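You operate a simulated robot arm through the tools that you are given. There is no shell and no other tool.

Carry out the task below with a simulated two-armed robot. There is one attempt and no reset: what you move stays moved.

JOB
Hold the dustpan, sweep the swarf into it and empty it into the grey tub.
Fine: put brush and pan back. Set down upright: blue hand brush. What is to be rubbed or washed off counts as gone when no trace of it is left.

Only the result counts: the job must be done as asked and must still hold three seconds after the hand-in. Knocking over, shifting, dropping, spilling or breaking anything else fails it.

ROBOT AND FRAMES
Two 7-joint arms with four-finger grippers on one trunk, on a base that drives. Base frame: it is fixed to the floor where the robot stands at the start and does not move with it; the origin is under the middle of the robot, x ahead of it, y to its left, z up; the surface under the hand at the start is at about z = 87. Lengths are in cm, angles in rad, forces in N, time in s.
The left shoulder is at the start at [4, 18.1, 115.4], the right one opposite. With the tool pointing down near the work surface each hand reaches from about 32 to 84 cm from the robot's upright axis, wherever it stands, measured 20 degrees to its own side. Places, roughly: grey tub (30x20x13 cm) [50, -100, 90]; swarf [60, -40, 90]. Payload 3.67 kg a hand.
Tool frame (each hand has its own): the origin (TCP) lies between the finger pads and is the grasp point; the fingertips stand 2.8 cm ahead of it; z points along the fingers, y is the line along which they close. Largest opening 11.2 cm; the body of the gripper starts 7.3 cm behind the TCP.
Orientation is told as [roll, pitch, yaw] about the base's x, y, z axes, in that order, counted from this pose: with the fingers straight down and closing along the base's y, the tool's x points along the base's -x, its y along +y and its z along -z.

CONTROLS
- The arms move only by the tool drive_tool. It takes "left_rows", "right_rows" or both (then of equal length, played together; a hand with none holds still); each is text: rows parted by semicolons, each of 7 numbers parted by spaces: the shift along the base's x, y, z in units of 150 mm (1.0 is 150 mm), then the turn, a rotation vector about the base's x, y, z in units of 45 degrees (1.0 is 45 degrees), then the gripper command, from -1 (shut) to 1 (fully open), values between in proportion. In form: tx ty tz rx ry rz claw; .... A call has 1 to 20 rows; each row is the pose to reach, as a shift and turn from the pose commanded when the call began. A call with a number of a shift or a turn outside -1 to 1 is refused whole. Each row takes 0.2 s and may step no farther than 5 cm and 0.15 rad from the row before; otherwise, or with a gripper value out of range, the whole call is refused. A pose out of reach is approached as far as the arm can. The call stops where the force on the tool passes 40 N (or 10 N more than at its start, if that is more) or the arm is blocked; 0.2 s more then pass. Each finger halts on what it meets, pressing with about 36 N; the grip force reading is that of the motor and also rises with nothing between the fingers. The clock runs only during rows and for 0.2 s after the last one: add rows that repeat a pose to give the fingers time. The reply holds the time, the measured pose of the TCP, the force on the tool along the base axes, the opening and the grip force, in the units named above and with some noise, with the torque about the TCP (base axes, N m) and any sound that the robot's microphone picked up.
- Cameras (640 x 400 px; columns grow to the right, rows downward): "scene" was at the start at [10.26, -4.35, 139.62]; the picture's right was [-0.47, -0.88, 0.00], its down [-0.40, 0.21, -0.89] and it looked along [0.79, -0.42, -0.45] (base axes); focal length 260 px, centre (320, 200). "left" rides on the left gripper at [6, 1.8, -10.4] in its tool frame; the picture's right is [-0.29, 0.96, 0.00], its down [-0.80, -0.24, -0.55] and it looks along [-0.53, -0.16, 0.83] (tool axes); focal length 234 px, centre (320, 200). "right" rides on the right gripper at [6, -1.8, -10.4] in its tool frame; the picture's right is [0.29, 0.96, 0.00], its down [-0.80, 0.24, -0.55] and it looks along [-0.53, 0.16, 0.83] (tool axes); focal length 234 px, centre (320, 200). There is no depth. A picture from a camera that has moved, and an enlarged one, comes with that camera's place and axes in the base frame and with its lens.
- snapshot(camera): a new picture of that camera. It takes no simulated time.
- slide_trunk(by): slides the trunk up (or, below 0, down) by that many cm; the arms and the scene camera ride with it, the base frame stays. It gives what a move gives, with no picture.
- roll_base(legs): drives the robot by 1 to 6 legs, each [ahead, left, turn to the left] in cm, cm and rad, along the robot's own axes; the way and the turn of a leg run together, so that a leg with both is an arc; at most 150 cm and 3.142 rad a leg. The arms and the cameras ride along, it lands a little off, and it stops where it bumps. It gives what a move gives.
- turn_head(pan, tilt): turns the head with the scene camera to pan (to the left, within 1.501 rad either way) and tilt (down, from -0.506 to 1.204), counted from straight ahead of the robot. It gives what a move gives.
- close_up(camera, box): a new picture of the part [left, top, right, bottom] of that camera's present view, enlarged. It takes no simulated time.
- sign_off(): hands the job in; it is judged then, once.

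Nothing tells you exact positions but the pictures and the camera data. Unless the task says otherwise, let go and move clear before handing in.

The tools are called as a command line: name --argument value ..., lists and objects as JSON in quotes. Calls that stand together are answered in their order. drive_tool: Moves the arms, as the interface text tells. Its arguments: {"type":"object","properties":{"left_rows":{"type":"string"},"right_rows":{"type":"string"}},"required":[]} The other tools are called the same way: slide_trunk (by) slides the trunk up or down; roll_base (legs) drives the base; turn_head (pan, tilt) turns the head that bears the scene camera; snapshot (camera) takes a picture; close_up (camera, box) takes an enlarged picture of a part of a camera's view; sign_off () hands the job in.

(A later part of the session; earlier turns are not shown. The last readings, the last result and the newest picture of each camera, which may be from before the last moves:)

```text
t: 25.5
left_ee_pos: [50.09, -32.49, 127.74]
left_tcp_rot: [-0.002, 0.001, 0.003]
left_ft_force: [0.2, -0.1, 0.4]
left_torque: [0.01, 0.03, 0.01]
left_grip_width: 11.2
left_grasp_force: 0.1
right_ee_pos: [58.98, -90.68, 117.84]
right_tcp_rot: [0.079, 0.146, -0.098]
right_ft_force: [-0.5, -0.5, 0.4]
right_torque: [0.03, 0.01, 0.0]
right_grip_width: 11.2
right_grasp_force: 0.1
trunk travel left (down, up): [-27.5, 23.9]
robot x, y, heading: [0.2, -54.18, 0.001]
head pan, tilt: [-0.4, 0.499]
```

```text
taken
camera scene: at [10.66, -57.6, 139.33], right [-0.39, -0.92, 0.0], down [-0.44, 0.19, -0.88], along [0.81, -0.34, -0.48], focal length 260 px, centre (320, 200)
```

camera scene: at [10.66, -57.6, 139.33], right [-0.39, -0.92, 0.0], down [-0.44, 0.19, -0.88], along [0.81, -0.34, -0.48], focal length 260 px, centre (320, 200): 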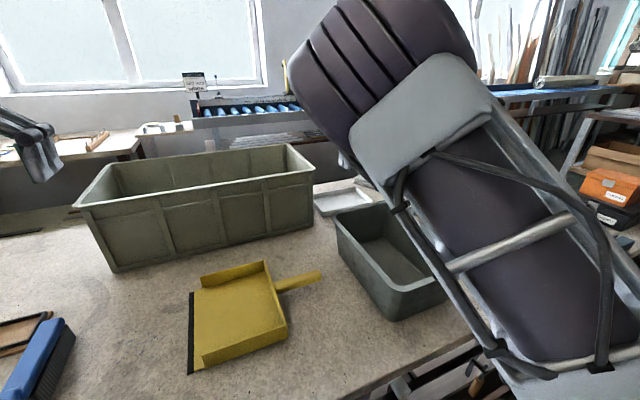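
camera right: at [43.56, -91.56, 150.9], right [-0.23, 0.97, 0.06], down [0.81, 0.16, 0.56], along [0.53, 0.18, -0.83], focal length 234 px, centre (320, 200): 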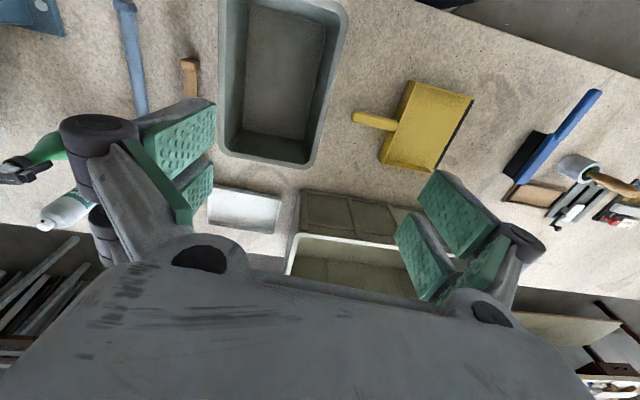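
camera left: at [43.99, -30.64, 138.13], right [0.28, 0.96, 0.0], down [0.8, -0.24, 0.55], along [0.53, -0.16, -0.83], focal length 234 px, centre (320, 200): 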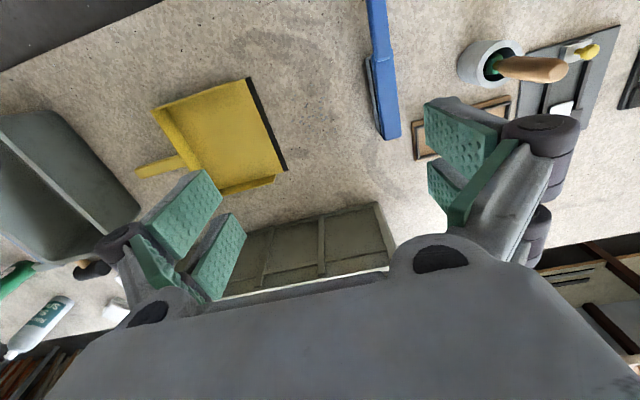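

The hand moved but settled slightly tilted. I'll move slowly toward the pan handle in small steps and straighten the orientation on the way.

drive_tool --right_rows "0 0.05 0 -0.03 -0.06 0.04 1; 0 0.1 0 -0.06 -0.12 0.08 1; 0 0.2 0 -0.1 -0.18 0.12 1; 0 0.3 0 -0.1 -0.18 0.12 1; 0 0.4 0 -0.1 -0.18 0.12 1; 0 0.5 0 -0.1 -0.18 0.12 1; 0 0.6 0 -0.1 -0.18 0.12 1; 0 0.7 0 -0.1 -0.18 0.12 1; 0 0.8 0 -0.1 -0.18 0.12 1; 0 0.9 0 -0.1 -0.18 0.12 1"

snapshot --camera "scene"

```text
t: 26.3
left_ee_pos: [50.24, -32.39, 127.73]
left_tcp_rot: [-0.001, 0.0, 0.004]
left_ft_force: [-0.3, -0.4, 0.6]
left_torque: [-0.03, 0.01, -0.01]
left_grip_width: 11.2
left_grasp_force: 0.0
right_ee_pos: [57.9, -89.94, 105.61]
right_tcp_rot: [0.031, 0.233, -0.052]
right_ft_force: [0.3, 0.3, -0.8]
right_torque: [0.01, 0.04, -0.01]
right_grip_width: 11.2
right_grasp_force: 0.0
trunk travel left (down, up): [-27.5, 23.9]
robot x, y, heading: [0.07, -54.07, 0.005]
head pan, tilt: [-0.4, 0.499]
stopped in row 4 (right hand): the arm was blocked; the commanded pose is now the measured one
```

```text
taken
camera scene: at [10.78, -57.57, 139.32], right [-0.39, -0.92, 0.0], down [-0.44, 0.18, -0.88], along [0.81, -0.34, -0.48], focal length 260 px, centre (320, 200)
```

scene: 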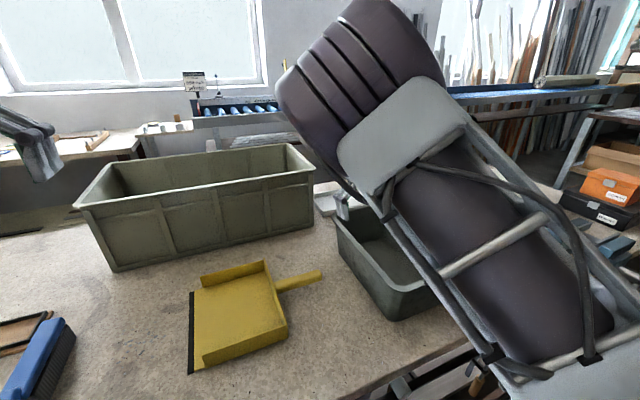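

The arm deviated downward to z 105, close over the tub, so I'll lift it straight up before doing anything else.

drive_tool --right_rows "0 0 0.1 0 0 0 1; 0 0 0.2 0 0 0 1; 0 0 0.3 0 0 0 1; 0 0 0.4 0 0 0 1; 0 0 0.5 0 0 0 1; 0 0 0.6 0 0 0 1"

snapshot --camera "right"

snapshot --camera "left"

```text
t: 27.7
left_ee_pos: [50.0, -32.47, 127.74]
left_tcp_rot: [-0.002, 0.001, 0.005]
left_ft_force: [-0.4, 0.9, 0.0]
left_torque: [-0.01, 0.01, 0.02]
left_grip_width: 11.21
left_grasp_force: 0.0
right_ee_pos: [57.56, -91.15, 114.65]
right_tcp_rot: [0.061, 0.229, -0.063]
right_ft_force: [-0.5, -0.2, 0.1]
right_torque: [-0.01, 0.04, 0.0]
right_grip_width: 11.2
right_grasp_force: 0.1
trunk travel left (down, up): [-27.5, 23.9]
robot x, y, heading: [-0.21, -54.09, 0.004]
head pan, tilt: [-0.4, 0.499]
```

```text
taken
camera right: at [53.98, -93.38, 125.98], right [-0.21, 0.97, 0.12], down [0.92, 0.15, 0.37], along [0.34, 0.19, -0.92], focal length 234 px, centre (320, 200)
```

right: 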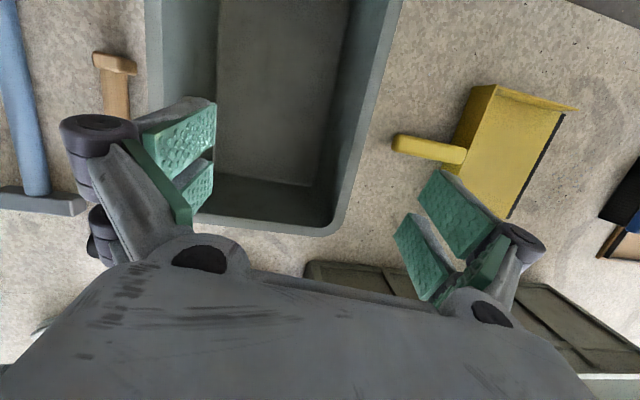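

```text
taken
camera left: at [43.96, -30.65, 138.12], right [0.28, 0.96, 0.0], down [0.8, -0.24, 0.55], along [0.53, -0.16, -0.83], focal length 234 px, centre (320, 200)
```

left: 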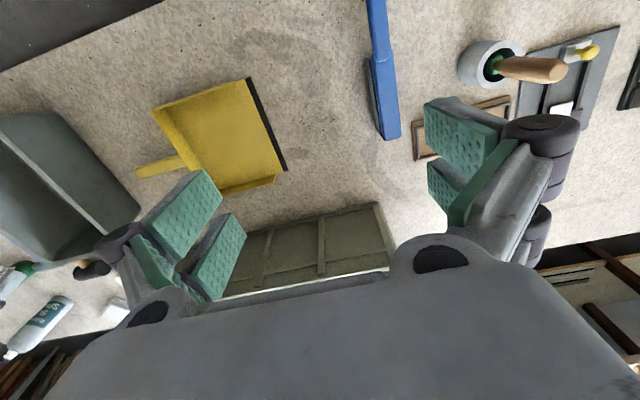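

Upward motion works. I'll try a short, slow move inward with translation only to see whether this posture lets me through.

drive_tool --right_rows "0 0.06 0.05 0 0 0 1; 0 0.12 0.1 0 0 0 1; 0 0.18 0.15 0 0 0 1; 0 0.24 0.2 0 0 0 1; 0 0.3 0.25 0 0 0 1; 0 0.36 0.3 0 0 0 1; 0 0.42 0.3 0 0 0 1; 0 0.48 0.3 0 0 0 1"

turn_head --pan -0.4 --tilt 0.2

snapshot --camera "scene"

```text
t: 28.9
left_ee_pos: [50.1, -32.54, 127.7]
left_tcp_rot: [0.0, -0.001, 0.004]
left_ft_force: [0.6, -0.3, 0.2]
left_torque: [-0.01, 0.03, 0.0]
left_grip_width: 11.2
left_grasp_force: 0.2
right_ee_pos: [57.6, -87.21, 110.87]
right_tcp_rot: [0.041, 0.372, -0.079]
right_ft_force: [0.7, -0.2, 0.3]
right_torque: [-0.02, 0.03, -0.01]
right_grip_width: 11.2
right_grasp_force: 0.0
trunk travel left (down, up): [-27.5, 23.9]
robot x, y, heading: [-0.01, -54.21, 0.001]
head pan, tilt: [-0.4, 0.499]
stopped in row 6 (right hand): the arm was blocked; the commanded pose is now the measured one
```

```text
t: 29.7
left_ee_pos: [50.04, -32.54, 127.84]
left_tcp_rot: [-0.003, 0.0, 0.004]
left_ft_force: [-1.2, 0.4, -0.2]
left_torque: [-0.01, -0.03, 0.0]
left_grip_width: 11.21
left_grasp_force: 0.0
right_ee_pos: [57.42, -87.24, 110.94]
right_tcp_rot: [0.037, 0.372, -0.082]
right_ft_force: [0.4, -1.0, 0.2]
right_torque: [0.01, -0.02, 0.04]
right_grip_width: 11.24
right_grasp_force: 0.0
trunk travel left (down, up): [-27.5, 23.9]
robot x, y, heading: [-0.13, -54.18, 0.003]
head pan, tilt: [-0.4, 0.201]
```

```text
taken
camera scene: at [10.81, -57.69, 142.09], right [-0.39, -0.92, 0.0], down [-0.18, 0.08, -0.98], along [0.9, -0.38, -0.2], focal length 260 px, centre (320, 200)
```

scene: 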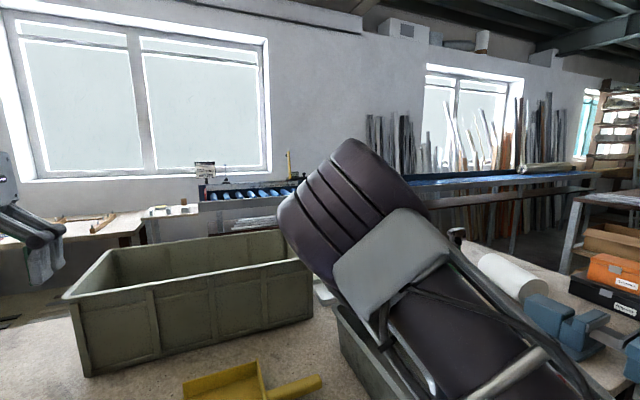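

The arm seems to be changing posture in jumps, and its path between isn't well controlled. I'll raise the trunk for clearance so I can sort out the right arm safely above everything.

slide_trunk --by 20

drive_tool --right_rows "0 0 0 0 -0.1 0 1; 0 0 0 0 -0.2 0 1; 0 0 0 0 -0.3 0 1; 0 0 0 0 -0.4 0 1; 0 0 0 0 -0.47 0.1 1; 0 0 0 0 -0.47 0.1 1; 0 0 0 0 -0.47 0.1 1"

snapshot --camera "scene"

```text
t: 31.9
left_ee_pos: [50.19, -32.53, 147.91]
left_tcp_rot: [0.0, 0.001, 0.004]
left_ft_force: [0.0, 0.2, -0.3]
left_torque: [-0.02, -0.01, -0.02]
left_grip_width: 11.17
left_grasp_force: 0.1
right_ee_pos: [57.42, -87.3, 131.0]
right_tcp_rot: [0.04, 0.371, -0.079]
right_ft_force: [0.2, -0.2, -0.3]
right_torque: [0.01, -0.02, 0.01]
right_grip_width: 11.19
right_grasp_force: 0.2
trunk travel left (down, up): [-47.5, 3.9]
robot x, y, heading: [-0.14, -54.15, 0.002]
head pan, tilt: [-0.4, 0.201]
```

```text
t: 32.8
left_ee_pos: [50.08, -32.51, 147.83]
left_tcp_rot: [-0.003, -0.001, 0.004]
left_ft_force: [0.3, 1.1, 0.3]
left_torque: [0.02, 0.0, -0.01]
left_grip_width: 11.19
left_grasp_force: 0.0
right_ee_pos: [55.76, -88.84, 122.01]
right_tcp_rot: [0.06, 0.298, -0.109]
right_ft_force: [0.2, -0.1, 0.7]
right_torque: [-0.02, 0.01, -0.01]
right_grip_width: 11.18
right_grasp_force: 0.0
trunk travel left (down, up): [-47.5, 3.9]
robot x, y, heading: [-0.34, -54.05, 0.003]
head pan, tilt: [-0.4, 0.201]
stopped in row 4 (right hand): the arm was blocked; the commanded pose is now the measured one
```

```text
taken
camera scene: at [10.85, -57.7, 162.15], right [-0.39, -0.92, 0.0], down [-0.18, 0.08, -0.98], along [0.9, -0.38, -0.2], focal length 260 px, centre (320, 200)
```

scene: 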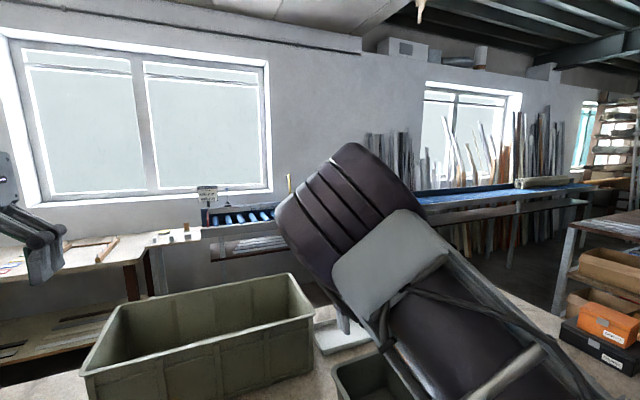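

Something in the right arm is being blocked that I can't see from the head. I'll turn the left hand so its camera looks across at the right arm.

drive_tool --left_rows "0 0.05 0 -0.17 0 0 1; 0 0.1 0 -0.34 0 0 1; 0 0.2 0 -0.51 0 0 1; 0 0.3 0 -0.68 0 0 1; -0.1 0.4 0 -0.85 0 0 1; -0.2 0.5 0 -1 0 0 1"

snapshot --camera "left"

```text
t: 34.2
left_ee_pos: [46.99, -24.89, 147.74]
left_tcp_rot: [-0.79, 0.001, 0.003]
left_ft_force: [0.0, 1.2, -0.4]
left_torque: [0.0, -0.01, 0.03]
left_grip_width: 11.19
left_grasp_force: 0.1
right_ee_pos: [55.6, -88.79, 122.08]
right_tcp_rot: [0.057, 0.298, -0.112]
right_ft_force: [-0.5, 0.7, -0.4]
right_torque: [0.0, -0.04, -0.02]
right_grip_width: 11.22
right_grasp_force: 0.1
trunk travel left (down, up): [-47.5, 3.9]
robot x, y, heading: [-0.2, -53.85, 0.004]
head pan, tilt: [-0.4, 0.201]
```

```text
taken
camera left: at [40.8, -16.3, 153.76], right [0.29, 0.68, -0.68], down [0.8, 0.23, 0.56], along [0.53, -0.7, -0.47], focal length 234 px, centre (320, 200)
```

left: 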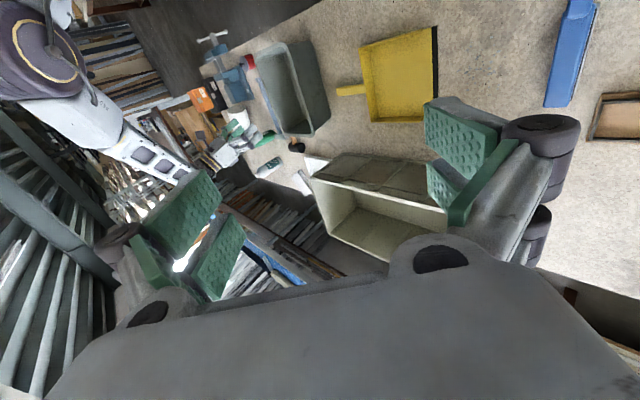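

The view shows the arm free of contact, so the "blocked" stops look like large posture changes the arm can't follow at speed. I'll raise the hand and test whether it holds still, then step very slowly.

drive_tool --right_rows "0 0 0.05 0 0 0 1; 0 0 0.1 0 0 0 1; 0 0 0.15 0 0 0 1; 0 0 0.2 0 0 0 1; 0 0 0.3 0 0 0 1; 0 0 0.4 0 0 0 1; 0 0 0.5 0 0 0 1; 0 0 0.6 0 0 0 1; 0 0 0.7 0 0 0 1; 0 0 0.8 0 0 0 1; 0 0 0.9 0 0 0 1; 0 0 1 0 0 0 1"

snapshot --camera "left"

snapshot --camera "scene"

```text
t: 36.8
left_ee_pos: [46.93, -25.15, 147.74]
left_tcp_rot: [-0.787, 0.004, 0.001]
left_ft_force: [-0.6, -0.2, 0.8]
left_torque: [-0.01, 0.0, 0.04]
left_grip_width: 11.18
left_grasp_force: 0.1
right_ee_pos: [55.37, -90.36, 136.64]
right_tcp_rot: [0.092, 0.306, -0.13]
right_ft_force: [-1.0, 0.1, 1.1]
right_torque: [0.0, 0.01, 0.01]
right_grip_width: 11.18
right_grasp_force: 0.0
trunk travel left (down, up): [-47.5, 3.9]
robot x, y, heading: [-0.05, -53.9, 0.0]
head pan, tilt: [-0.4, 0.201]
```

```text
taken
camera left: at [40.93, -16.43, 153.77], right [0.28, 0.68, -0.68], down [0.8, 0.22, 0.56], along [0.53, -0.7, -0.48], focal length 234 px, centre (320, 200)
```

left: 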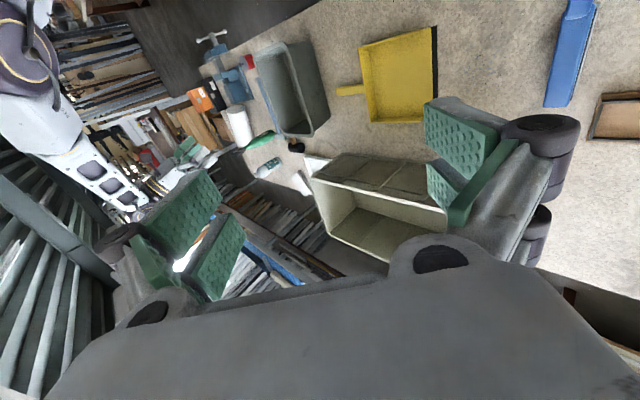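

```text
taken
camera scene: at [10.78, -57.69, 162.15], right [-0.39, -0.92, 0.0], down [-0.18, 0.08, -0.98], along [0.9, -0.38, -0.2], focal length 260 px, centre (320, 200)
```

scene: 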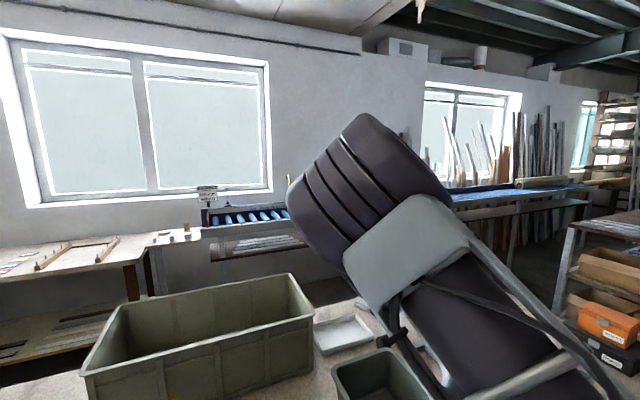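

Upward moves track fine, but inward ones make the arm start a larger posture change. With plenty of height now, I'll keep commanding an inward, higher target and let the change complete.

drive_tool --right_rows "0 0.1 0.1 0 -0.1 0 1; 0 0.2 0.2 0 -0.2 0 1; 0 0.3 0.3 0 -0.3 0.05 1; 0 0.4 0.4 0 -0.35 0.1 1; 0 0.5 0.5 0 -0.35 0.1 1; 0 0.6 0.6 0 -0.35 0.1 1; 0 0.7 0.7 0 -0.35 0.1 1; 0 0.7 0.7 0 -0.35 0.1 1; 0 0.7 0.7 0 -0.35 0.1 1; 0 0.7 0.7 0 -0.35 0.1 1"

snapshot --camera "left"

```text
t: 37.3
left_ee_pos: [47.29, -24.98, 147.67]
left_tcp_rot: [-0.788, 0.004, 0.003]
left_ft_force: [0.1, 0.1, 0.4]
left_torque: [-0.04, 0.03, 0.0]
left_grip_width: 11.21
left_grasp_force: 0.1
right_ee_pos: [55.24, -88.48, 128.11]
right_tcp_rot: [0.065, 0.389, -0.146]
right_ft_force: [0.1, 0.9, -0.5]
right_torque: [-0.03, 0.03, 0.02]
right_grip_width: 11.2
right_grasp_force: 0.1
trunk travel left (down, up): [-47.5, 3.9]
robot x, y, heading: [-0.04, -54.13, 0.001]
head pan, tilt: [-0.4, 0.201]
stopped in row 2 (right hand): the arm was blocked; the commanded pose is now the measured one
```

```text
taken
camera left: at [41.18, -16.39, 153.68], right [0.28, 0.68, -0.68], down [0.8, 0.22, 0.56], along [0.53, -0.7, -0.48], focal length 234 px, centre (320, 200)
```

left: 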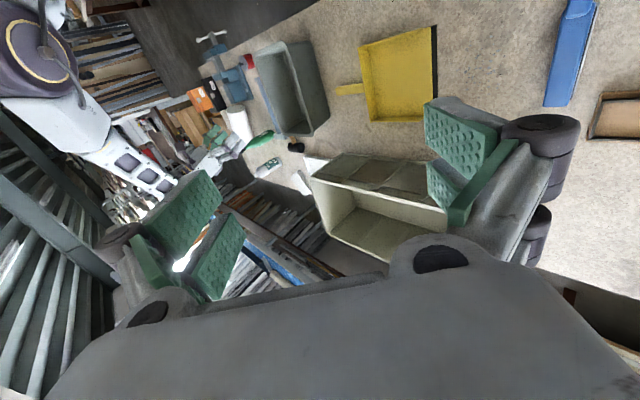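

The elbow appears to be pressed up against the end of its roll range. I'll go back out to the starting area, then try pointing the fingers forward so the forearm can pass over naturally before pointing down again.

drive_tool --right_rows "-0.1 -0.1 0.15 0 0 0 1; -0.2 -0.2 0.3 0 0 0 1; -0.3 -0.3 0.45 0 0 0 1; -0.4 -0.45 0.6 0 0 0 1; -0.5 -0.6 0.75 0 0 0 1; -0.6 -0.75 0.9 0 0 0 1; -0.7 -0.9 1.0 0 0 0 1"

snapshot --camera "left"

```text
t: 38.9
left_ee_pos: [46.9, -25.16, 147.83]
left_tcp_rot: [-0.786, 0.002, 0.004]
left_ft_force: [-0.5, -0.3, 0.3]
left_torque: [-0.01, 0.0, 0.0]
left_grip_width: 11.19
left_grasp_force: 0.1
right_ee_pos: [44.62, -101.58, 143.22]
right_tcp_rot: [0.062, 0.385, -0.139]
right_ft_force: [-0.3, -0.7, 0.0]
right_torque: [0.01, 0.0, -0.01]
right_grip_width: 11.22
right_grasp_force: 0.1
trunk travel left (down, up): [-47.5, 3.9]
robot x, y, heading: [-0.07, -54.53, -0.003]
head pan, tilt: [-0.4, 0.201]
```

```text
taken
camera left: at [40.8, -16.53, 153.83], right [0.28, 0.68, -0.68], down [0.8, 0.22, 0.56], along [0.53, -0.7, -0.48], focal length 234 px, centre (320, 200)
```

left: 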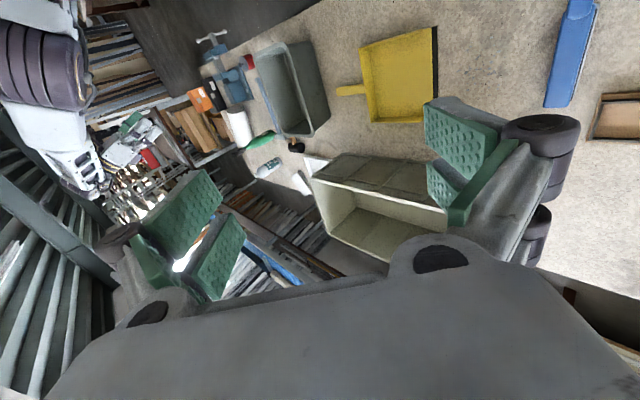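

Retreating tracked well. Now I'll swing the fingers gradually from pointing down toward pointing forward, keeping the wrist roughly in place.

drive_tool --right_rows "0.14 0 -0.05 -0.01 -0.14 0.03 1; 0.28 0 -0.09 -0.02 -0.28 0.06 1; 0.42 0 -0.1 -0.03 -0.42 0.09 1; 0.56 0 -0.09 -0.05 -0.56 0.12 1; 0.7 0 -0.06 -0.06 -0.7 0.15 1; 0.84 0 -0.02 -0.07 -0.84 0.16 1; 0.98 0 0.02 -0.08 -0.98 0.17 1"

snapshot --camera "left"

snapshot --camera "scene"

```text
t: 40.5
left_ee_pos: [47.0, -25.05, 147.73]
left_tcp_rot: [-0.787, 0.005, 0.004]
left_ft_force: [0.2, -0.3, -0.3]
left_torque: [0.0, -0.03, 0.0]
left_grip_width: 11.22
left_grasp_force: 0.0
right_ee_pos: [59.47, -101.67, 143.54]
right_tcp_rot: [0.057, -0.389, -0.003]
right_ft_force: [-0.1, -0.4, -0.4]
right_torque: [0.04, 0.0, 0.0]
right_grip_width: 11.2
right_grasp_force: 0.0
trunk travel left (down, up): [-47.5, 3.9]
robot x, y, heading: [-0.49, -54.06, -0.001]
head pan, tilt: [-0.4, 0.201]
```

```text
taken
camera left: at [40.99, -16.4, 153.74], right [0.28, 0.68, -0.68], down [0.8, 0.22, 0.56], along [0.53, -0.7, -0.48], focal length 234 px, centre (320, 200)
```

left: 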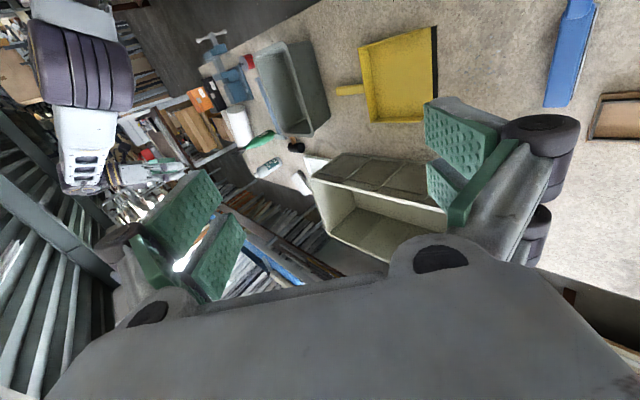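

```text
taken
camera scene: at [10.84, -57.66, 162.15], right [-0.39, -0.92, 0.0], down [-0.18, 0.08, -0.98], along [0.9, -0.38, -0.2], focal length 260 px, centre (320, 200)
```

scene: 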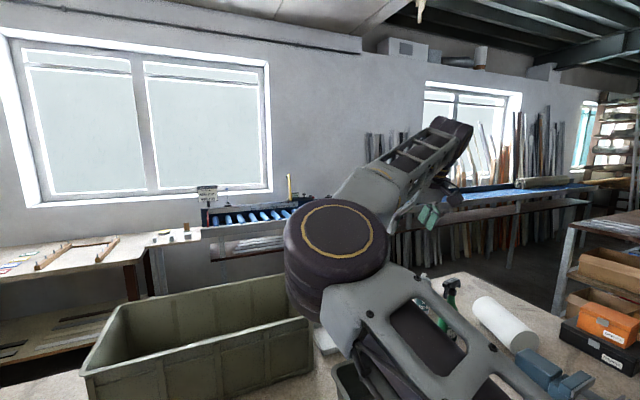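

That worked well: the elbow is low and the forearm now rises from it. I'll pitch another 45° toward pointing forward and start moving inward.

drive_tool --right_rows "0.1 0.05 0.08 -0.01 -0.14 0 1; 0.2 0.1 0.16 -0.02 -0.28 0 1; 0.3 0.15 0.25 -0.03 -0.42 0 1; 0.4 0.2 0.35 -0.05 -0.56 0 1; 0.5 0.25 0.46 -0.06 -0.7 0 1; 0.6 0.3 0.58 -0.07 -0.84 0 1; 0.7 0.35 0.7 -0.07 -0.98 0 1"

snapshot --camera "scene"

```text
t: 42.1
left_ee_pos: [47.09, -25.06, 147.73]
left_tcp_rot: [-0.787, 0.004, 0.001]
left_ft_force: [0.6, 0.2, 0.1]
left_torque: [0.0, 0.01, 0.01]
left_grip_width: 11.18
left_grasp_force: 0.0
right_ee_pos: [69.94, -96.17, 154.08]
right_tcp_rot: [-0.063, -1.155, 0.088]
right_ft_force: [0.5, 0.3, 0.6]
right_torque: [-0.02, 0.01, -0.01]
right_grip_width: 11.18
right_grasp_force: 0.1
trunk travel left (down, up): [-47.5, 3.9]
robot x, y, heading: [-0.04, -53.96, 0.002]
head pan, tilt: [-0.4, 0.201]
```

```text
taken
camera scene: at [10.84, -57.68, 162.15], right [-0.39, -0.92, 0.0], down [-0.18, 0.08, -0.98], along [0.9, -0.38, -0.2], focal length 260 px, centre (320, 200)
```

scene: 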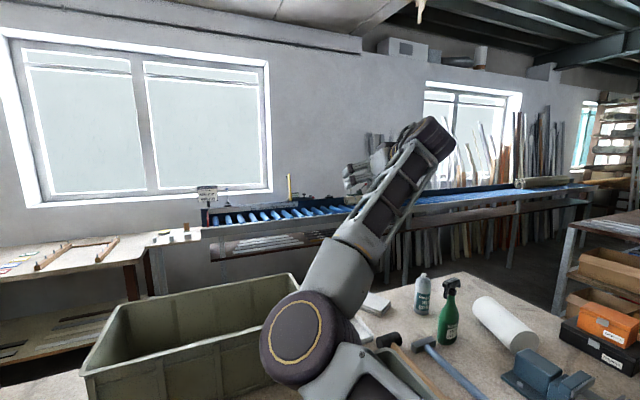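

The forearm is swinging upward as hoped. I'll keep this finger direction and continue inward.

drive_tool --right_rows "0 0.15 0.05 0 0 0 1; 0 0.3 0.1 0 0 0 1; 0 0.45 0.15 0 0 0 1; 0 0.6 0.2 0 0 0 1; 0 0.75 0.25 0 0 0 1; 0 0.9 0.3 0 0 0 1"

snapshot --camera "scene"

```text
t: 43.5
left_ee_pos: [47.06, -25.06, 147.81]
left_tcp_rot: [-0.787, 0.004, 0.002]
left_ft_force: [0.0, 0.3, -0.1]
left_torque: [-0.03, -0.01, 0.0]
left_grip_width: 11.2
left_grasp_force: 0.0
right_ee_pos: [69.98, -82.82, 158.63]
right_tcp_rot: [-0.064, -1.155, 0.09]
right_ft_force: [-0.2, 0.4, -0.5]
right_torque: [-0.02, 0.0, 0.01]
right_grip_width: 11.19
right_grasp_force: 0.1
trunk travel left (down, up): [-47.5, 3.9]
robot x, y, heading: [-0.23, -54.14, -0.001]
head pan, tilt: [-0.4, 0.201]
```

```text
taken
camera scene: at [10.81, -57.62, 162.15], right [-0.39, -0.92, 0.0], down [-0.18, 0.08, -0.98], along [0.9, -0.38, -0.2], focal length 260 px, centre (320, 200)
```

scene: 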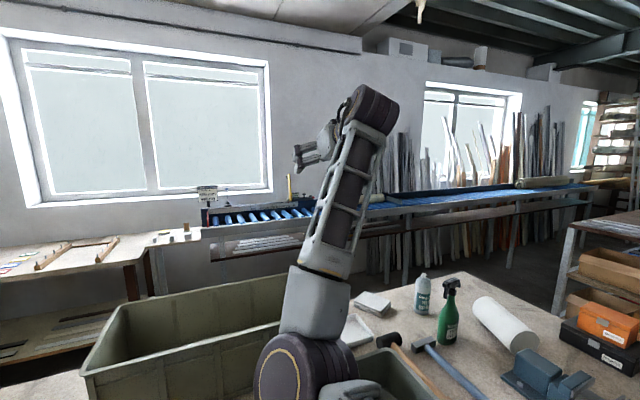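

Excellent: the forearm is nearly upright now. I'll continue inward so it tips over to the inner side.

drive_tool --right_rows "0 0.15 0.03 0 0 0 1; 0 0.3 0.06 0 0 0 1; 0 0.45 0.1 0 0 0 1; 0 0.6 0.1 0 0 0 1; 0 0.75 0.1 0 0 0 1; 0 0.9 0.1 0 0 0 1; 0 1 0.1 0 0 0 1"

snapshot --camera "scene"

```text
t: 45.1
left_ee_pos: [47.12, -25.03, 147.8]
left_tcp_rot: [-0.789, 0.004, 0.002]
left_ft_force: [0.2, 0.4, -0.4]
left_torque: [-0.02, 0.0, 0.01]
left_grip_width: 11.2
left_grasp_force: 0.0
right_ee_pos: [69.84, -67.86, 160.18]
right_tcp_rot: [-0.072, -1.154, 0.102]
right_ft_force: [-0.4, -0.1, -0.9]
right_torque: [-0.03, 0.0, 0.0]
right_grip_width: 11.18
right_grasp_force: 0.0
trunk travel left (down, up): [-47.5, 3.9]
robot x, y, heading: [-0.12, -53.86, 0.002]
head pan, tilt: [-0.4, 0.201]
```

```text
taken
camera scene: at [10.82, -57.65, 162.15], right [-0.39, -0.92, 0.0], down [-0.18, 0.08, -0.98], along [0.9, -0.38, -0.2], focal length 260 px, centre (320, 200)
```

scene: 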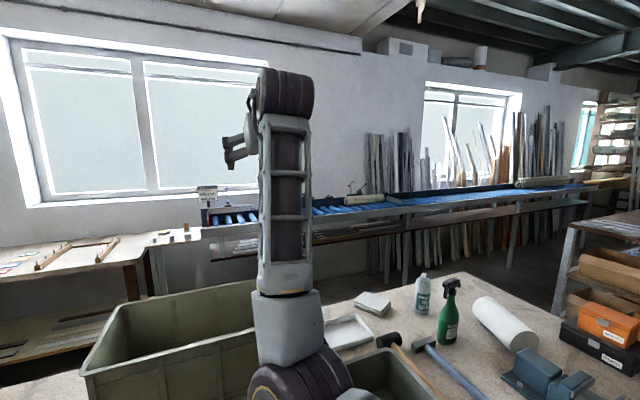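

The forearm is past vertical and leaning inward. I'll move the left hand away and back to vertical while the right continues inward and lower.

drive_tool --left_rows "0 0.07 0 0.14 0 0 1; 0 0.14 0 0.28 0 0 1; 0 0.21 0 0.42 0 0 1; 0 0.28 0 0.57 0 0 1; 0 0.35 0 0.71 0 0 1; 0 0.42 0 0.86 0 0 1; 0 0.5 0 1 0 0 1" --right_rows "0 0.1 -0.08 0 0 0 1; 0 0.2 -0.16 0 0 0 1; 0 0.3 -0.24 0 0 0 1; 0 0.4 -0.32 0 0 0 1; 0 0.5 -0.4 0 0 0 1; 0 0.55 -0.48 0 0 0 1; 0 0.6 -0.56 0 0 0 1"

snapshot --camera "scene"

```text
t: 46.7
left_ee_pos: [46.92, -17.55, 147.86]
left_tcp_rot: [0.005, 0.0, 0.006]
left_ft_force: [-0.2, -0.3, -0.4]
left_torque: [0.01, 0.0, -0.02]
left_grip_width: 11.18
left_grasp_force: 0.0
right_ee_pos: [69.92, -67.7, 152.95]
right_tcp_rot: [-0.077, -1.154, 0.108]
right_ft_force: [-0.5, 0.2, 0.4]
right_torque: [0.0, 0.02, 0.0]
right_grip_width: 11.19
right_grasp_force: 0.1
right hand out of reach, approached as far as the arm can: row 1, 2, 3, 4, 5, 6, 7
trunk travel left (down, up): [-47.5, 3.9]
robot x, y, heading: [0.05, -54.2, -0.001]
head pan, tilt: [-0.4, 0.201]
```

```text
taken
camera scene: at [10.67, -57.79, 162.18], right [-0.39, -0.92, 0.0], down [-0.18, 0.08, -0.98], along [0.9, -0.38, -0.2], focal length 260 px, centre (320, 200)
```

scene: 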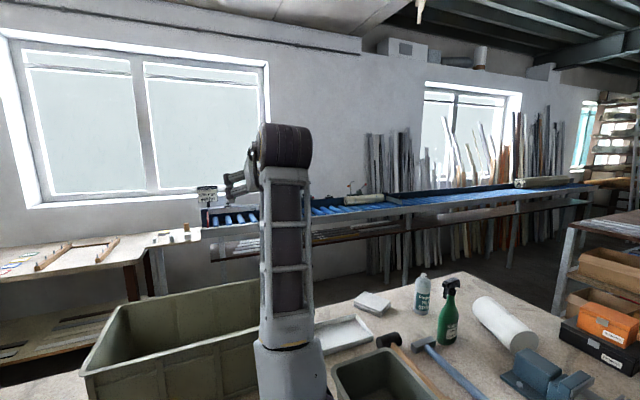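

The inward limit for this finger direction is at about y -68, which is enough. Now I'll start pointing the fingers back down while lowering slightly.

drive_tool --right_rows "-0.05 -0.03 -0.05 0.01 0.14 0 1; -0.1 -0.06 -0.1 0.02 0.28 -0.01 1; -0.15 -0.1 -0.15 0.03 0.42 -0.02 1; -0.2 -0.13 -0.2 0.04 0.56 -0.03 1; -0.25 -0.16 -0.25 0.05 0.7 -0.04 1; -0.3 -0.2 -0.3 0.06 0.84 -0.05 1; -0.35 -0.2 -0.35 0.07 0.98 -0.06 1"

snapshot --camera "scene"

```text
t: 48.3
left_ee_pos: [47.12, -17.56, 147.58]
left_tcp_rot: [0.0, -0.001, 0.002]
left_ft_force: [-1.2, 0.0, -0.6]
left_torque: [0.03, -0.01, -0.03]
left_grip_width: 11.22
left_grasp_force: 0.0
right_ee_pos: [73.43, -71.94, 149.38]
right_tcp_rot: [0.037, -0.383, -0.036]
right_ft_force: [0.1, 0.2, -0.7]
right_torque: [0.0, -0.03, -0.01]
right_grip_width: 11.2
right_grasp_force: 0.1
right hand out of reach, approached as far as the arm can: row 4, 5, 6, 7
trunk travel left (down, up): [-47.5, 3.9]
robot x, y, heading: [0.2, -54.13, 0.003]
head pan, tilt: [-0.4, 0.201]
```

```text
taken
camera scene: at [10.8, -57.68, 162.16], right [-0.39, -0.92, 0.0], down [-0.18, 0.08, -0.98], along [0.9, -0.38, -0.2], focal length 260 px, centre (320, 200)
```

scene: 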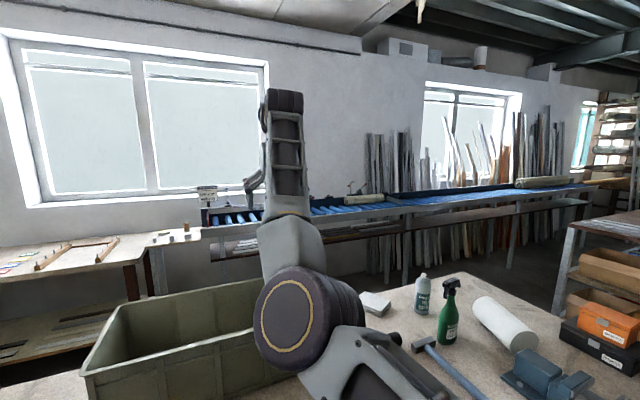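

The tool now points mostly down but the wrist seems at its limit. I'll test whether the hand can slide inward from here, to learn which joint is limiting.

drive_tool --right_rows "0 0.05 0 0 -0.1 0 1; 0 0.1 0 0 -0.2 0 1; 0 0.2 0 0 -0.35 0 1; 0 0.3 0 0 -0.5 0 1; 0 0.4 0 0 -0.65 0 1; 0 0.5 0 0 -0.8 0 1; 0 0.6 0 0 -0.95 0 1; 0 0.7 0 0 -1 0 1; 0 0.8 0 0 -1 0 1; 0 0.9 0 0 -1 0 1; 0 1 0 0 -1 0 1"

snapshot --camera "scene"

```text
t: 50.7
left_ee_pos: [47.15, -17.49, 147.69]
left_tcp_rot: [-0.001, 0.0, 0.003]
left_ft_force: [0.3, 0.4, 0.2]
left_torque: [0.01, 0.02, -0.02]
left_grip_width: 11.19
left_grasp_force: 0.0
right_ee_pos: [73.36, -70.67, 148.6]
right_tcp_rot: [0.077, -1.169, -0.059]
right_ft_force: [-0.6, 0.1, -0.5]
right_torque: [-0.01, -0.01, -0.01]
right_grip_width: 11.17
right_grasp_force: 0.0
right hand out of reach, approached as far as the arm can: row 2, 3, 4, 5, 6, 7, 8, 9, 10, 11
trunk travel left (down, up): [-47.5, 3.9]
robot x, y, heading: [0.03, -54.14, 0.005]
head pan, tilt: [-0.4, 0.201]
```

```text
taken
camera scene: at [10.82, -57.7, 162.15], right [-0.39, -0.92, 0.0], down [-0.18, 0.08, -0.98], along [0.9, -0.38, -0.2], focal length 260 px, centre (320, 200)
```

scene: 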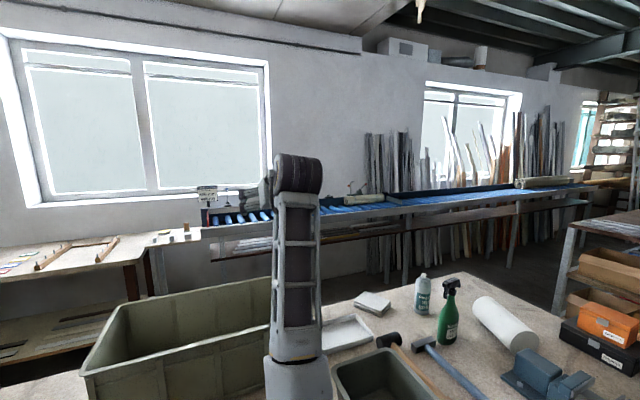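

Inward is limited here by the shoulder and elbow, so the way in must be with the elbow up, and there the panned head may be what stops it. I'll retrace outward, turn the head away to the left, and later lower the hand with the elbow up.

turn_head --pan 1.0 --tilt 0.5

drive_tool --right_rows "-0.03 -0.15 0.05 0 0 0 1; -0.06 -0.3 0.1 0 0 0 1; -0.1 -0.45 0.15 0 0 0 1; -0.15 -0.6 0.2 0 0 0 1; -0.2 -0.75 0.25 0 0 0 1; -0.23 -0.9 0.3 0 0 0 1; -0.23 -1 0.35 0 0 0 1"

drive_tool --right_rows "-0.05 -0.15 0 0 0.14 0 1; -0.1 -0.3 -0.05 0 0.28 0 1; -0.15 -0.45 -0.1 -0.02 0.42 0 1; -0.25 -0.6 -0.15 -0.04 0.56 0 1; -0.35 -0.75 -0.2 -0.06 0.7 0 1; -0.45 -0.9 -0.25 -0.08 0.84 0 1; -0.55 -1 -0.35 -0.1 0.98 0.05 1"

```text
t: 52.3
left_ee_pos: [47.12, -17.61, 147.76]
left_tcp_rot: [0.0, 0.001, 0.004]
left_ft_force: [-0.7, 0.9, 0.3]
left_torque: [-0.01, 0.0, -0.03]
left_grip_width: 11.2
left_grasp_force: 0.1
right_ee_pos: [73.41, -70.63, 148.67]
right_tcp_rot: [0.078, -1.169, -0.063]
right_ft_force: [0.3, 0.1, -0.4]
right_torque: [0.0, 0.03, 0.0]
right_grip_width: 11.22
right_grasp_force: 0.1
trunk travel left (down, up): [-47.5, 3.9]
robot x, y, heading: [0.09, -53.87, 0.002]
head pan, tilt: [1.0, 0.499]
```

```text
t: 53.9
left_ee_pos: [47.07, -17.61, 147.7]
left_tcp_rot: [-0.002, 0.0, 0.004]
left_ft_force: [-0.8, 0.3, -1.1]
left_torque: [-0.01, -0.05, 0.0]
left_grip_width: 11.19
left_grasp_force: 0.1
right_ee_pos: [69.79, -84.89, 153.72]
right_tcp_rot: [0.107, -1.171, -0.089]
right_ft_force: [-0.6, -0.2, 0.3]
right_torque: [0.0, 0.0, -0.03]
right_grip_width: 11.18
right_grasp_force: 0.1
trunk travel left (down, up): [-47.5, 3.9]
robot x, y, heading: [-0.1, -54.14, -0.001]
head pan, tilt: [1.0, 0.499]
```

```text
t: 55.5
left_ee_pos: [47.11, -17.63, 147.73]
left_tcp_rot: [0.0, -0.001, 0.005]
left_ft_force: [0.4, 0.4, 0.1]
left_torque: [0.01, 0.01, -0.03]
left_grip_width: 11.21
left_grasp_force: 0.1
right_ee_pos: [61.62, -99.75, 148.18]
right_tcp_rot: [-0.024, -0.399, 0.05]
right_ft_force: [-0.4, 0.5, -0.9]
right_torque: [0.02, -0.04, 0.05]
right_grip_width: 11.18
right_grasp_force: 0.0
trunk travel left (down, up): [-47.5, 3.9]
robot x, y, heading: [-0.0, -54.23, -0.0]
head pan, tilt: [1.0, 0.499]
```

Retracing worked. I'll bring the fingers back down to the earlier slightly tilted pose at the outer position.

drive_tool --right_rows "-0.15 0 -0.03 0 0.14 -0.02 1; -0.3 -0.03 -0.06 0.01 0.28 -0.05 1; -0.45 -0.06 -0.1 0.03 0.42 -0.08 1; -0.6 -0.08 -0.15 0.05 0.56 -0.11 1; -0.75 -0.1 -0.2 0.07 0.7 -0.15 1; -0.9 -0.12 -0.26 0.1 0.84 -0.2 1; -1 -0.12 -0.3 0.12 0.98 -0.25 1"

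drive_tool --right_rows "0.05 0.07 -0.07 0 0 0 1; 0.1 0.14 -0.14 0 0 0 1; 0.16 0.21 -0.21 0 0 0 1; 0.22 0.28 -0.28 0 0 0 1; 0.28 0.35 -0.35 0 0 0 1; 0.34 0.42 -0.42 0 0 0 1; 0.4 0.5 -0.5 0 0 0 1"

turn_head --pan 0.5 --tilt 0.3

snapshot --camera "scene"

```text
t: 57.1
left_ee_pos: [47.28, -17.54, 147.73]
left_tcp_rot: [-0.002, -0.002, 0.003]
left_ft_force: [-0.3, 0.8, 0.2]
left_torque: [0.01, -0.01, 0.05]
left_grip_width: 11.21
left_grasp_force: 0.0
right_ee_pos: [46.51, -101.56, 143.94]
right_tcp_rot: [0.028, 0.372, -0.156]
right_ft_force: [0.0, -0.1, -0.6]
right_torque: [0.04, 0.0, 0.02]
right_grip_width: 11.19
right_grasp_force: 0.0
trunk travel left (down, up): [-47.5, 3.9]
robot x, y, heading: [0.17, -54.07, -0.001]
head pan, tilt: [1.0, 0.499]
```

```text
t: 58.7
left_ee_pos: [47.22, -17.58, 147.7]
left_tcp_rot: [-0.003, 0.005, 0.005]
left_ft_force: [0.6, 0.1, -0.5]
left_torque: [0.01, -0.02, 0.04]
left_grip_width: 11.15
left_grasp_force: 0.1
right_ee_pos: [52.22, -95.08, 135.57]
right_tcp_rot: [0.035, 0.387, -0.179]
right_ft_force: [0.0, 0.3, -0.4]
right_torque: [0.0, 0.04, -0.02]
right_grip_width: 11.21
right_grasp_force: 0.0
trunk travel left (down, up): [-47.5, 3.9]
robot x, y, heading: [0.28, -54.0, -0.001]
head pan, tilt: [1.0, 0.499]
```

```text
t: 59.6
left_ee_pos: [47.03, -17.58, 147.73]
left_tcp_rot: [-0.001, 0.001, 0.003]
left_ft_force: [1.3, -0.4, 0.3]
left_torque: [-0.02, -0.01, 0.0]
left_grip_width: 11.22
left_grasp_force: 0.1
right_ee_pos: [52.25, -95.08, 135.66]
right_tcp_rot: [0.044, 0.385, -0.173]
right_ft_force: [0.2, -0.8, -0.3]
right_torque: [0.03, -0.01, 0.0]
right_grip_width: 11.2
right_grasp_force: 0.2
trunk travel left (down, up): [-47.5, 3.9]
robot x, y, heading: [-0.33, -54.18, 0.005]
head pan, tilt: [0.499, 0.3]
```

```text
taken
camera scene: at [10.37, -49.6, 161.22], right [0.48, -0.88, 0.0], down [-0.26, -0.14, -0.96], along [0.84, 0.46, -0.3], focal length 260 px, centre (320, 200)
```

scene: 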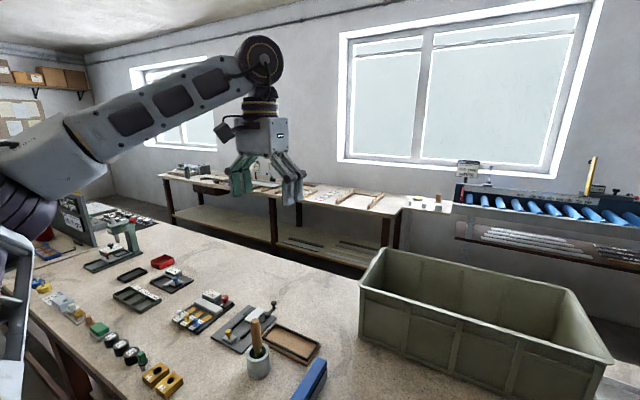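

The right arm followed properly with the head turned away. I'll continue inward and downward slowly.

drive_tool --right_rows "0.03 0.06 -0.05 0 0 0.02 1; 0.06 0.12 -0.1 0 0 0.04 1; 0.09 0.18 -0.15 0 0 0.06 1; 0.12 0.24 -0.2 0 0 0.08 1; 0.15 0.3 -0.25 0 0 0.1 1; 0.18 0.36 -0.3 0 0 0.12 1; 0.2 0.42 -0.35 0 0 0.14 1; 0.2 0.48 -0.4 0 0 0.16 1"

snapshot --camera "right"

```text
t: 61.6
left_ee_pos: [47.13, -17.53, 147.71]
left_tcp_rot: [-0.002, 0.002, 0.004]
left_ft_force: [0.3, 0.7, 0.1]
left_torque: [-0.02, 0.02, 0.02]
left_grip_width: 11.2
left_grasp_force: 0.0
right_ee_pos: [54.93, -88.8, 128.19]
right_tcp_rot: [0.051, 0.413, -0.062]
right_ft_force: [0.7, -0.7, -0.4]
right_torque: [-0.01, 0.05, 0.0]
right_grip_width: 11.19
right_grasp_force: 0.0
trunk travel left (down, up): [-47.5, 3.9]
robot x, y, heading: [-0.1, -54.23, 0.004]
head pan, tilt: [0.499, 0.3]
stopped in row 8 (right hand): the arm was blocked; the commanded pose is now the measured one
```

```text
taken
camera right: at [53.62, -91.01, 140.05], right [-0.18, 0.97, 0.16], down [0.97, 0.15, 0.2], along [0.17, 0.19, -0.97], focal length 234 px, centre (320, 200)
```

right: 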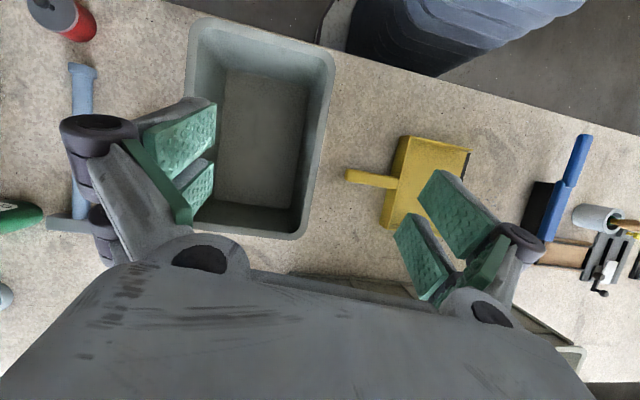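

It stopped at the same spot even with the head turned away, so the head isn't the obstacle. I'll look at the arm directly to see what is touching.

turn_head --pan -0.3 --tilt 0.1

snapshot --camera "scene"

drive_tool --left_rows "0 0 0 -0.17 0 0 1; 0 0 0 -0.34 0 0 1; 0 0 0 -0.51 0 0 1; 0 0 0 -0.68 0 0 1; 0 0 0 -0.85 0 0 1; 0 0 0 -1 0 0 1"

drive_tool --left_rows "0.05 0 0.1 -0.15 0 -0.1 1; 0.1 0 0.2 -0.25 0 -0.2 1; 0.15 0 0.3 -0.4 0 -0.25 1; 0.2 0 0.4 -0.5 0 -0.3 1; 0.25 0 0.5 -0.6 0 -0.35 1; 0.3 0 0.5 -0.7 0 -0.4 1"

snapshot --camera "left"

```text
t: 62.7
left_ee_pos: [47.12, -17.52, 147.63]
left_tcp_rot: [-0.002, 0.0, 0.002]
left_ft_force: [0.0, -0.1, 0.2]
left_torque: [0.02, 0.03, 0.03]
left_grip_width: 11.22
left_grasp_force: 0.1
right_ee_pos: [55.05, -88.67, 128.24]
right_tcp_rot: [0.049, 0.412, -0.063]
right_ft_force: [-0.8, 0.6, 0.3]
right_torque: [0.05, -0.01, -0.01]
right_grip_width: 11.18
right_grasp_force: 0.0
trunk travel left (down, up): [-47.5, 3.9]
robot x, y, heading: [0.17, -54.24, 0.005]
head pan, tilt: [-0.3, 0.099]
```

```text
taken
camera scene: at [11.03, -56.77, 163.09], right [-0.29, -0.96, 0.0], down [-0.1, 0.03, -0.99], along [0.95, -0.29, -0.1], focal length 260 px, centre (320, 200)
```

scene: 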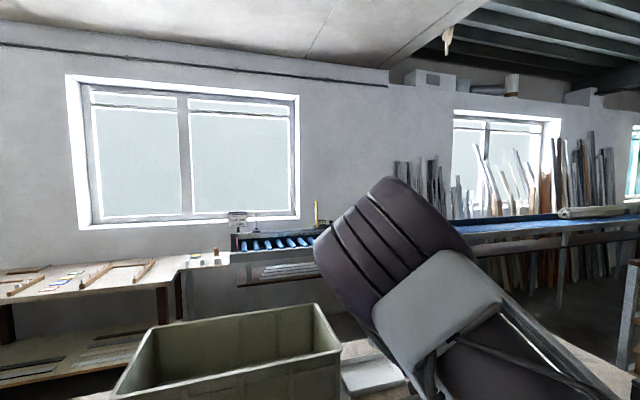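

```text
t: 64.1
left_ee_pos: [47.1, -17.54, 147.74]
left_tcp_rot: [-0.789, 0.002, 0.004]
left_ft_force: [0.5, 0.1, -0.1]
left_torque: [0.01, 0.02, -0.02]
left_grip_width: 11.19
left_grasp_force: 0.0
right_ee_pos: [55.03, -88.5, 128.29]
right_tcp_rot: [0.048, 0.411, -0.063]
right_ft_force: [-0.5, 0.0, 0.2]
right_torque: [-0.05, 0.03, 0.0]
right_grip_width: 11.2
right_grasp_force: 0.0
trunk travel left (down, up): [-47.5, 3.9]
robot x, y, heading: [0.31, -54.22, 0.003]
head pan, tilt: [-0.3, 0.099]
```

```text
t: 65.5
left_ee_pos: [51.73, -17.53, 155.16]
left_tcp_rot: [-1.33, -0.08, -0.298]
left_ft_force: [0.0, 0.3, -0.2]
left_torque: [-0.01, -0.01, 0.02]
left_grip_width: 11.2
left_grasp_force: 0.1
right_ee_pos: [54.99, -88.76, 128.27]
right_tcp_rot: [0.049, 0.411, -0.064]
right_ft_force: [0.3, 0.1, 0.1]
right_torque: [0.0, 0.0, -0.01]
right_grip_width: 11.22
right_grasp_force: 0.0
trunk travel left (down, up): [-47.5, 3.9]
robot x, y, heading: [-0.05, -53.94, 0.004]
head pan, tilt: [-0.3, 0.099]
```

```text
taken
camera left: at [49.01, -5.63, 155.31], right [0.41, 0.11, -0.9], down [0.87, 0.23, 0.43], along [0.26, -0.97, 0.0], focal length 234 px, centre (320, 200)
```

left: 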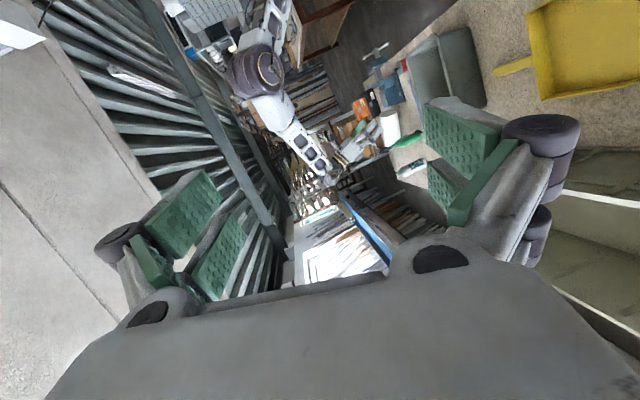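

close_up --camera "left" --box '[200, 0, 420, 200]'

```text
2.00 times, centred on (310, 100) of left
camera zoom: at [49.01, -5.63, 155.31], right [0.41, 0.11, -0.9], down [0.87, 0.23, 0.43], along [0.26, -0.97, 0.0], focal length 468 px, centre (340, 400)
```

zoom: 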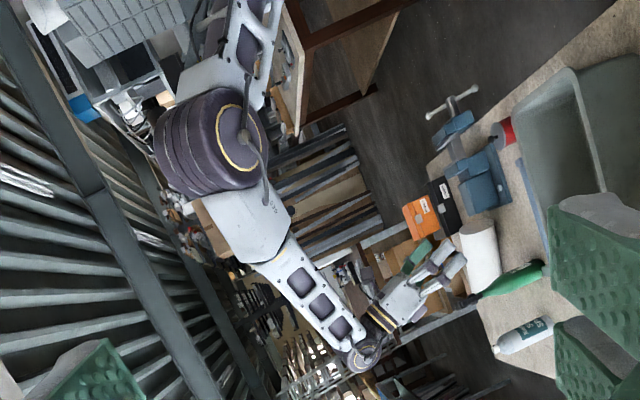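

Now I can see it: the elbow is well up, and the hand is folded back toward the robot, which forces the elbow even higher. I'll straighten the hand while keeping the wrist fixed (moving the fingertips forward), then lower the arm.

drive_tool --right_rows "0.06 0 -0.01 0 -0.06 0 1; 0.12 0 -0.03 0 -0.12 0.01 1; 0.18 0 -0.05 -0.01 -0.18 0.02 1; 0.24 0 -0.07 -0.02 -0.24 0.03 1; 0.3 0 -0.1 -0.03 -0.3 0.04 1; 0.36 0 -0.13 -0.04 -0.36 0.05 1; 0.42 0 -0.16 -0.05 -0.42 0.06 1; 0.48 0 -0.2 -0.06 -0.48 0.07 1; 0.54 0 -0.24 -0.06 -0.52 0.08 1"

close_up --camera "left" --box '[200, 0, 420, 200]'

```text
t: 67.5
left_ee_pos: [51.71, -17.52, 155.23]
left_tcp_rot: [-1.327, -0.08, -0.299]
left_ft_force: [-0.1, -0.6, 0.5]
left_torque: [-0.02, -0.01, -0.05]
left_grip_width: 11.21
left_grasp_force: 0.1
right_ee_pos: [62.86, -89.95, 123.79]
right_tcp_rot: [0.029, 0.014, -0.034]
right_ft_force: [0.1, -0.7, -0.2]
right_torque: [0.02, 0.01, 0.02]
right_grip_width: 11.16
right_grasp_force: 0.0
trunk travel left (down, up): [-47.5, 3.9]
robot x, y, heading: [-0.1, -53.97, -0.003]
head pan, tilt: [-0.3, 0.099]
```

```text
2.00 times, centred on (310, 100) of left
camera zoom: at [48.94, -5.63, 155.32], right [0.41, 0.11, -0.9], down [0.87, 0.23, 0.43], along [0.26, -0.97, 0.0], focal length 468 px, centre (340, 400)
```

zoom: 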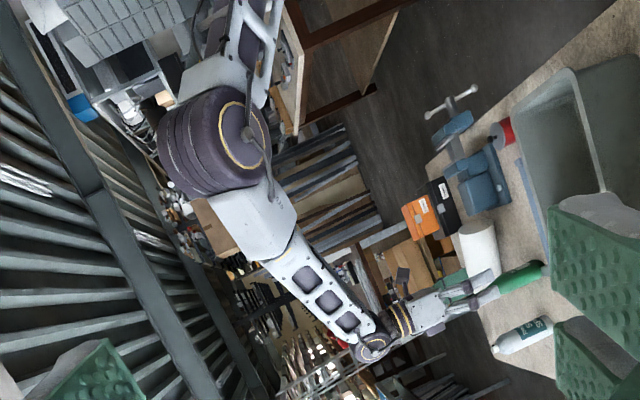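

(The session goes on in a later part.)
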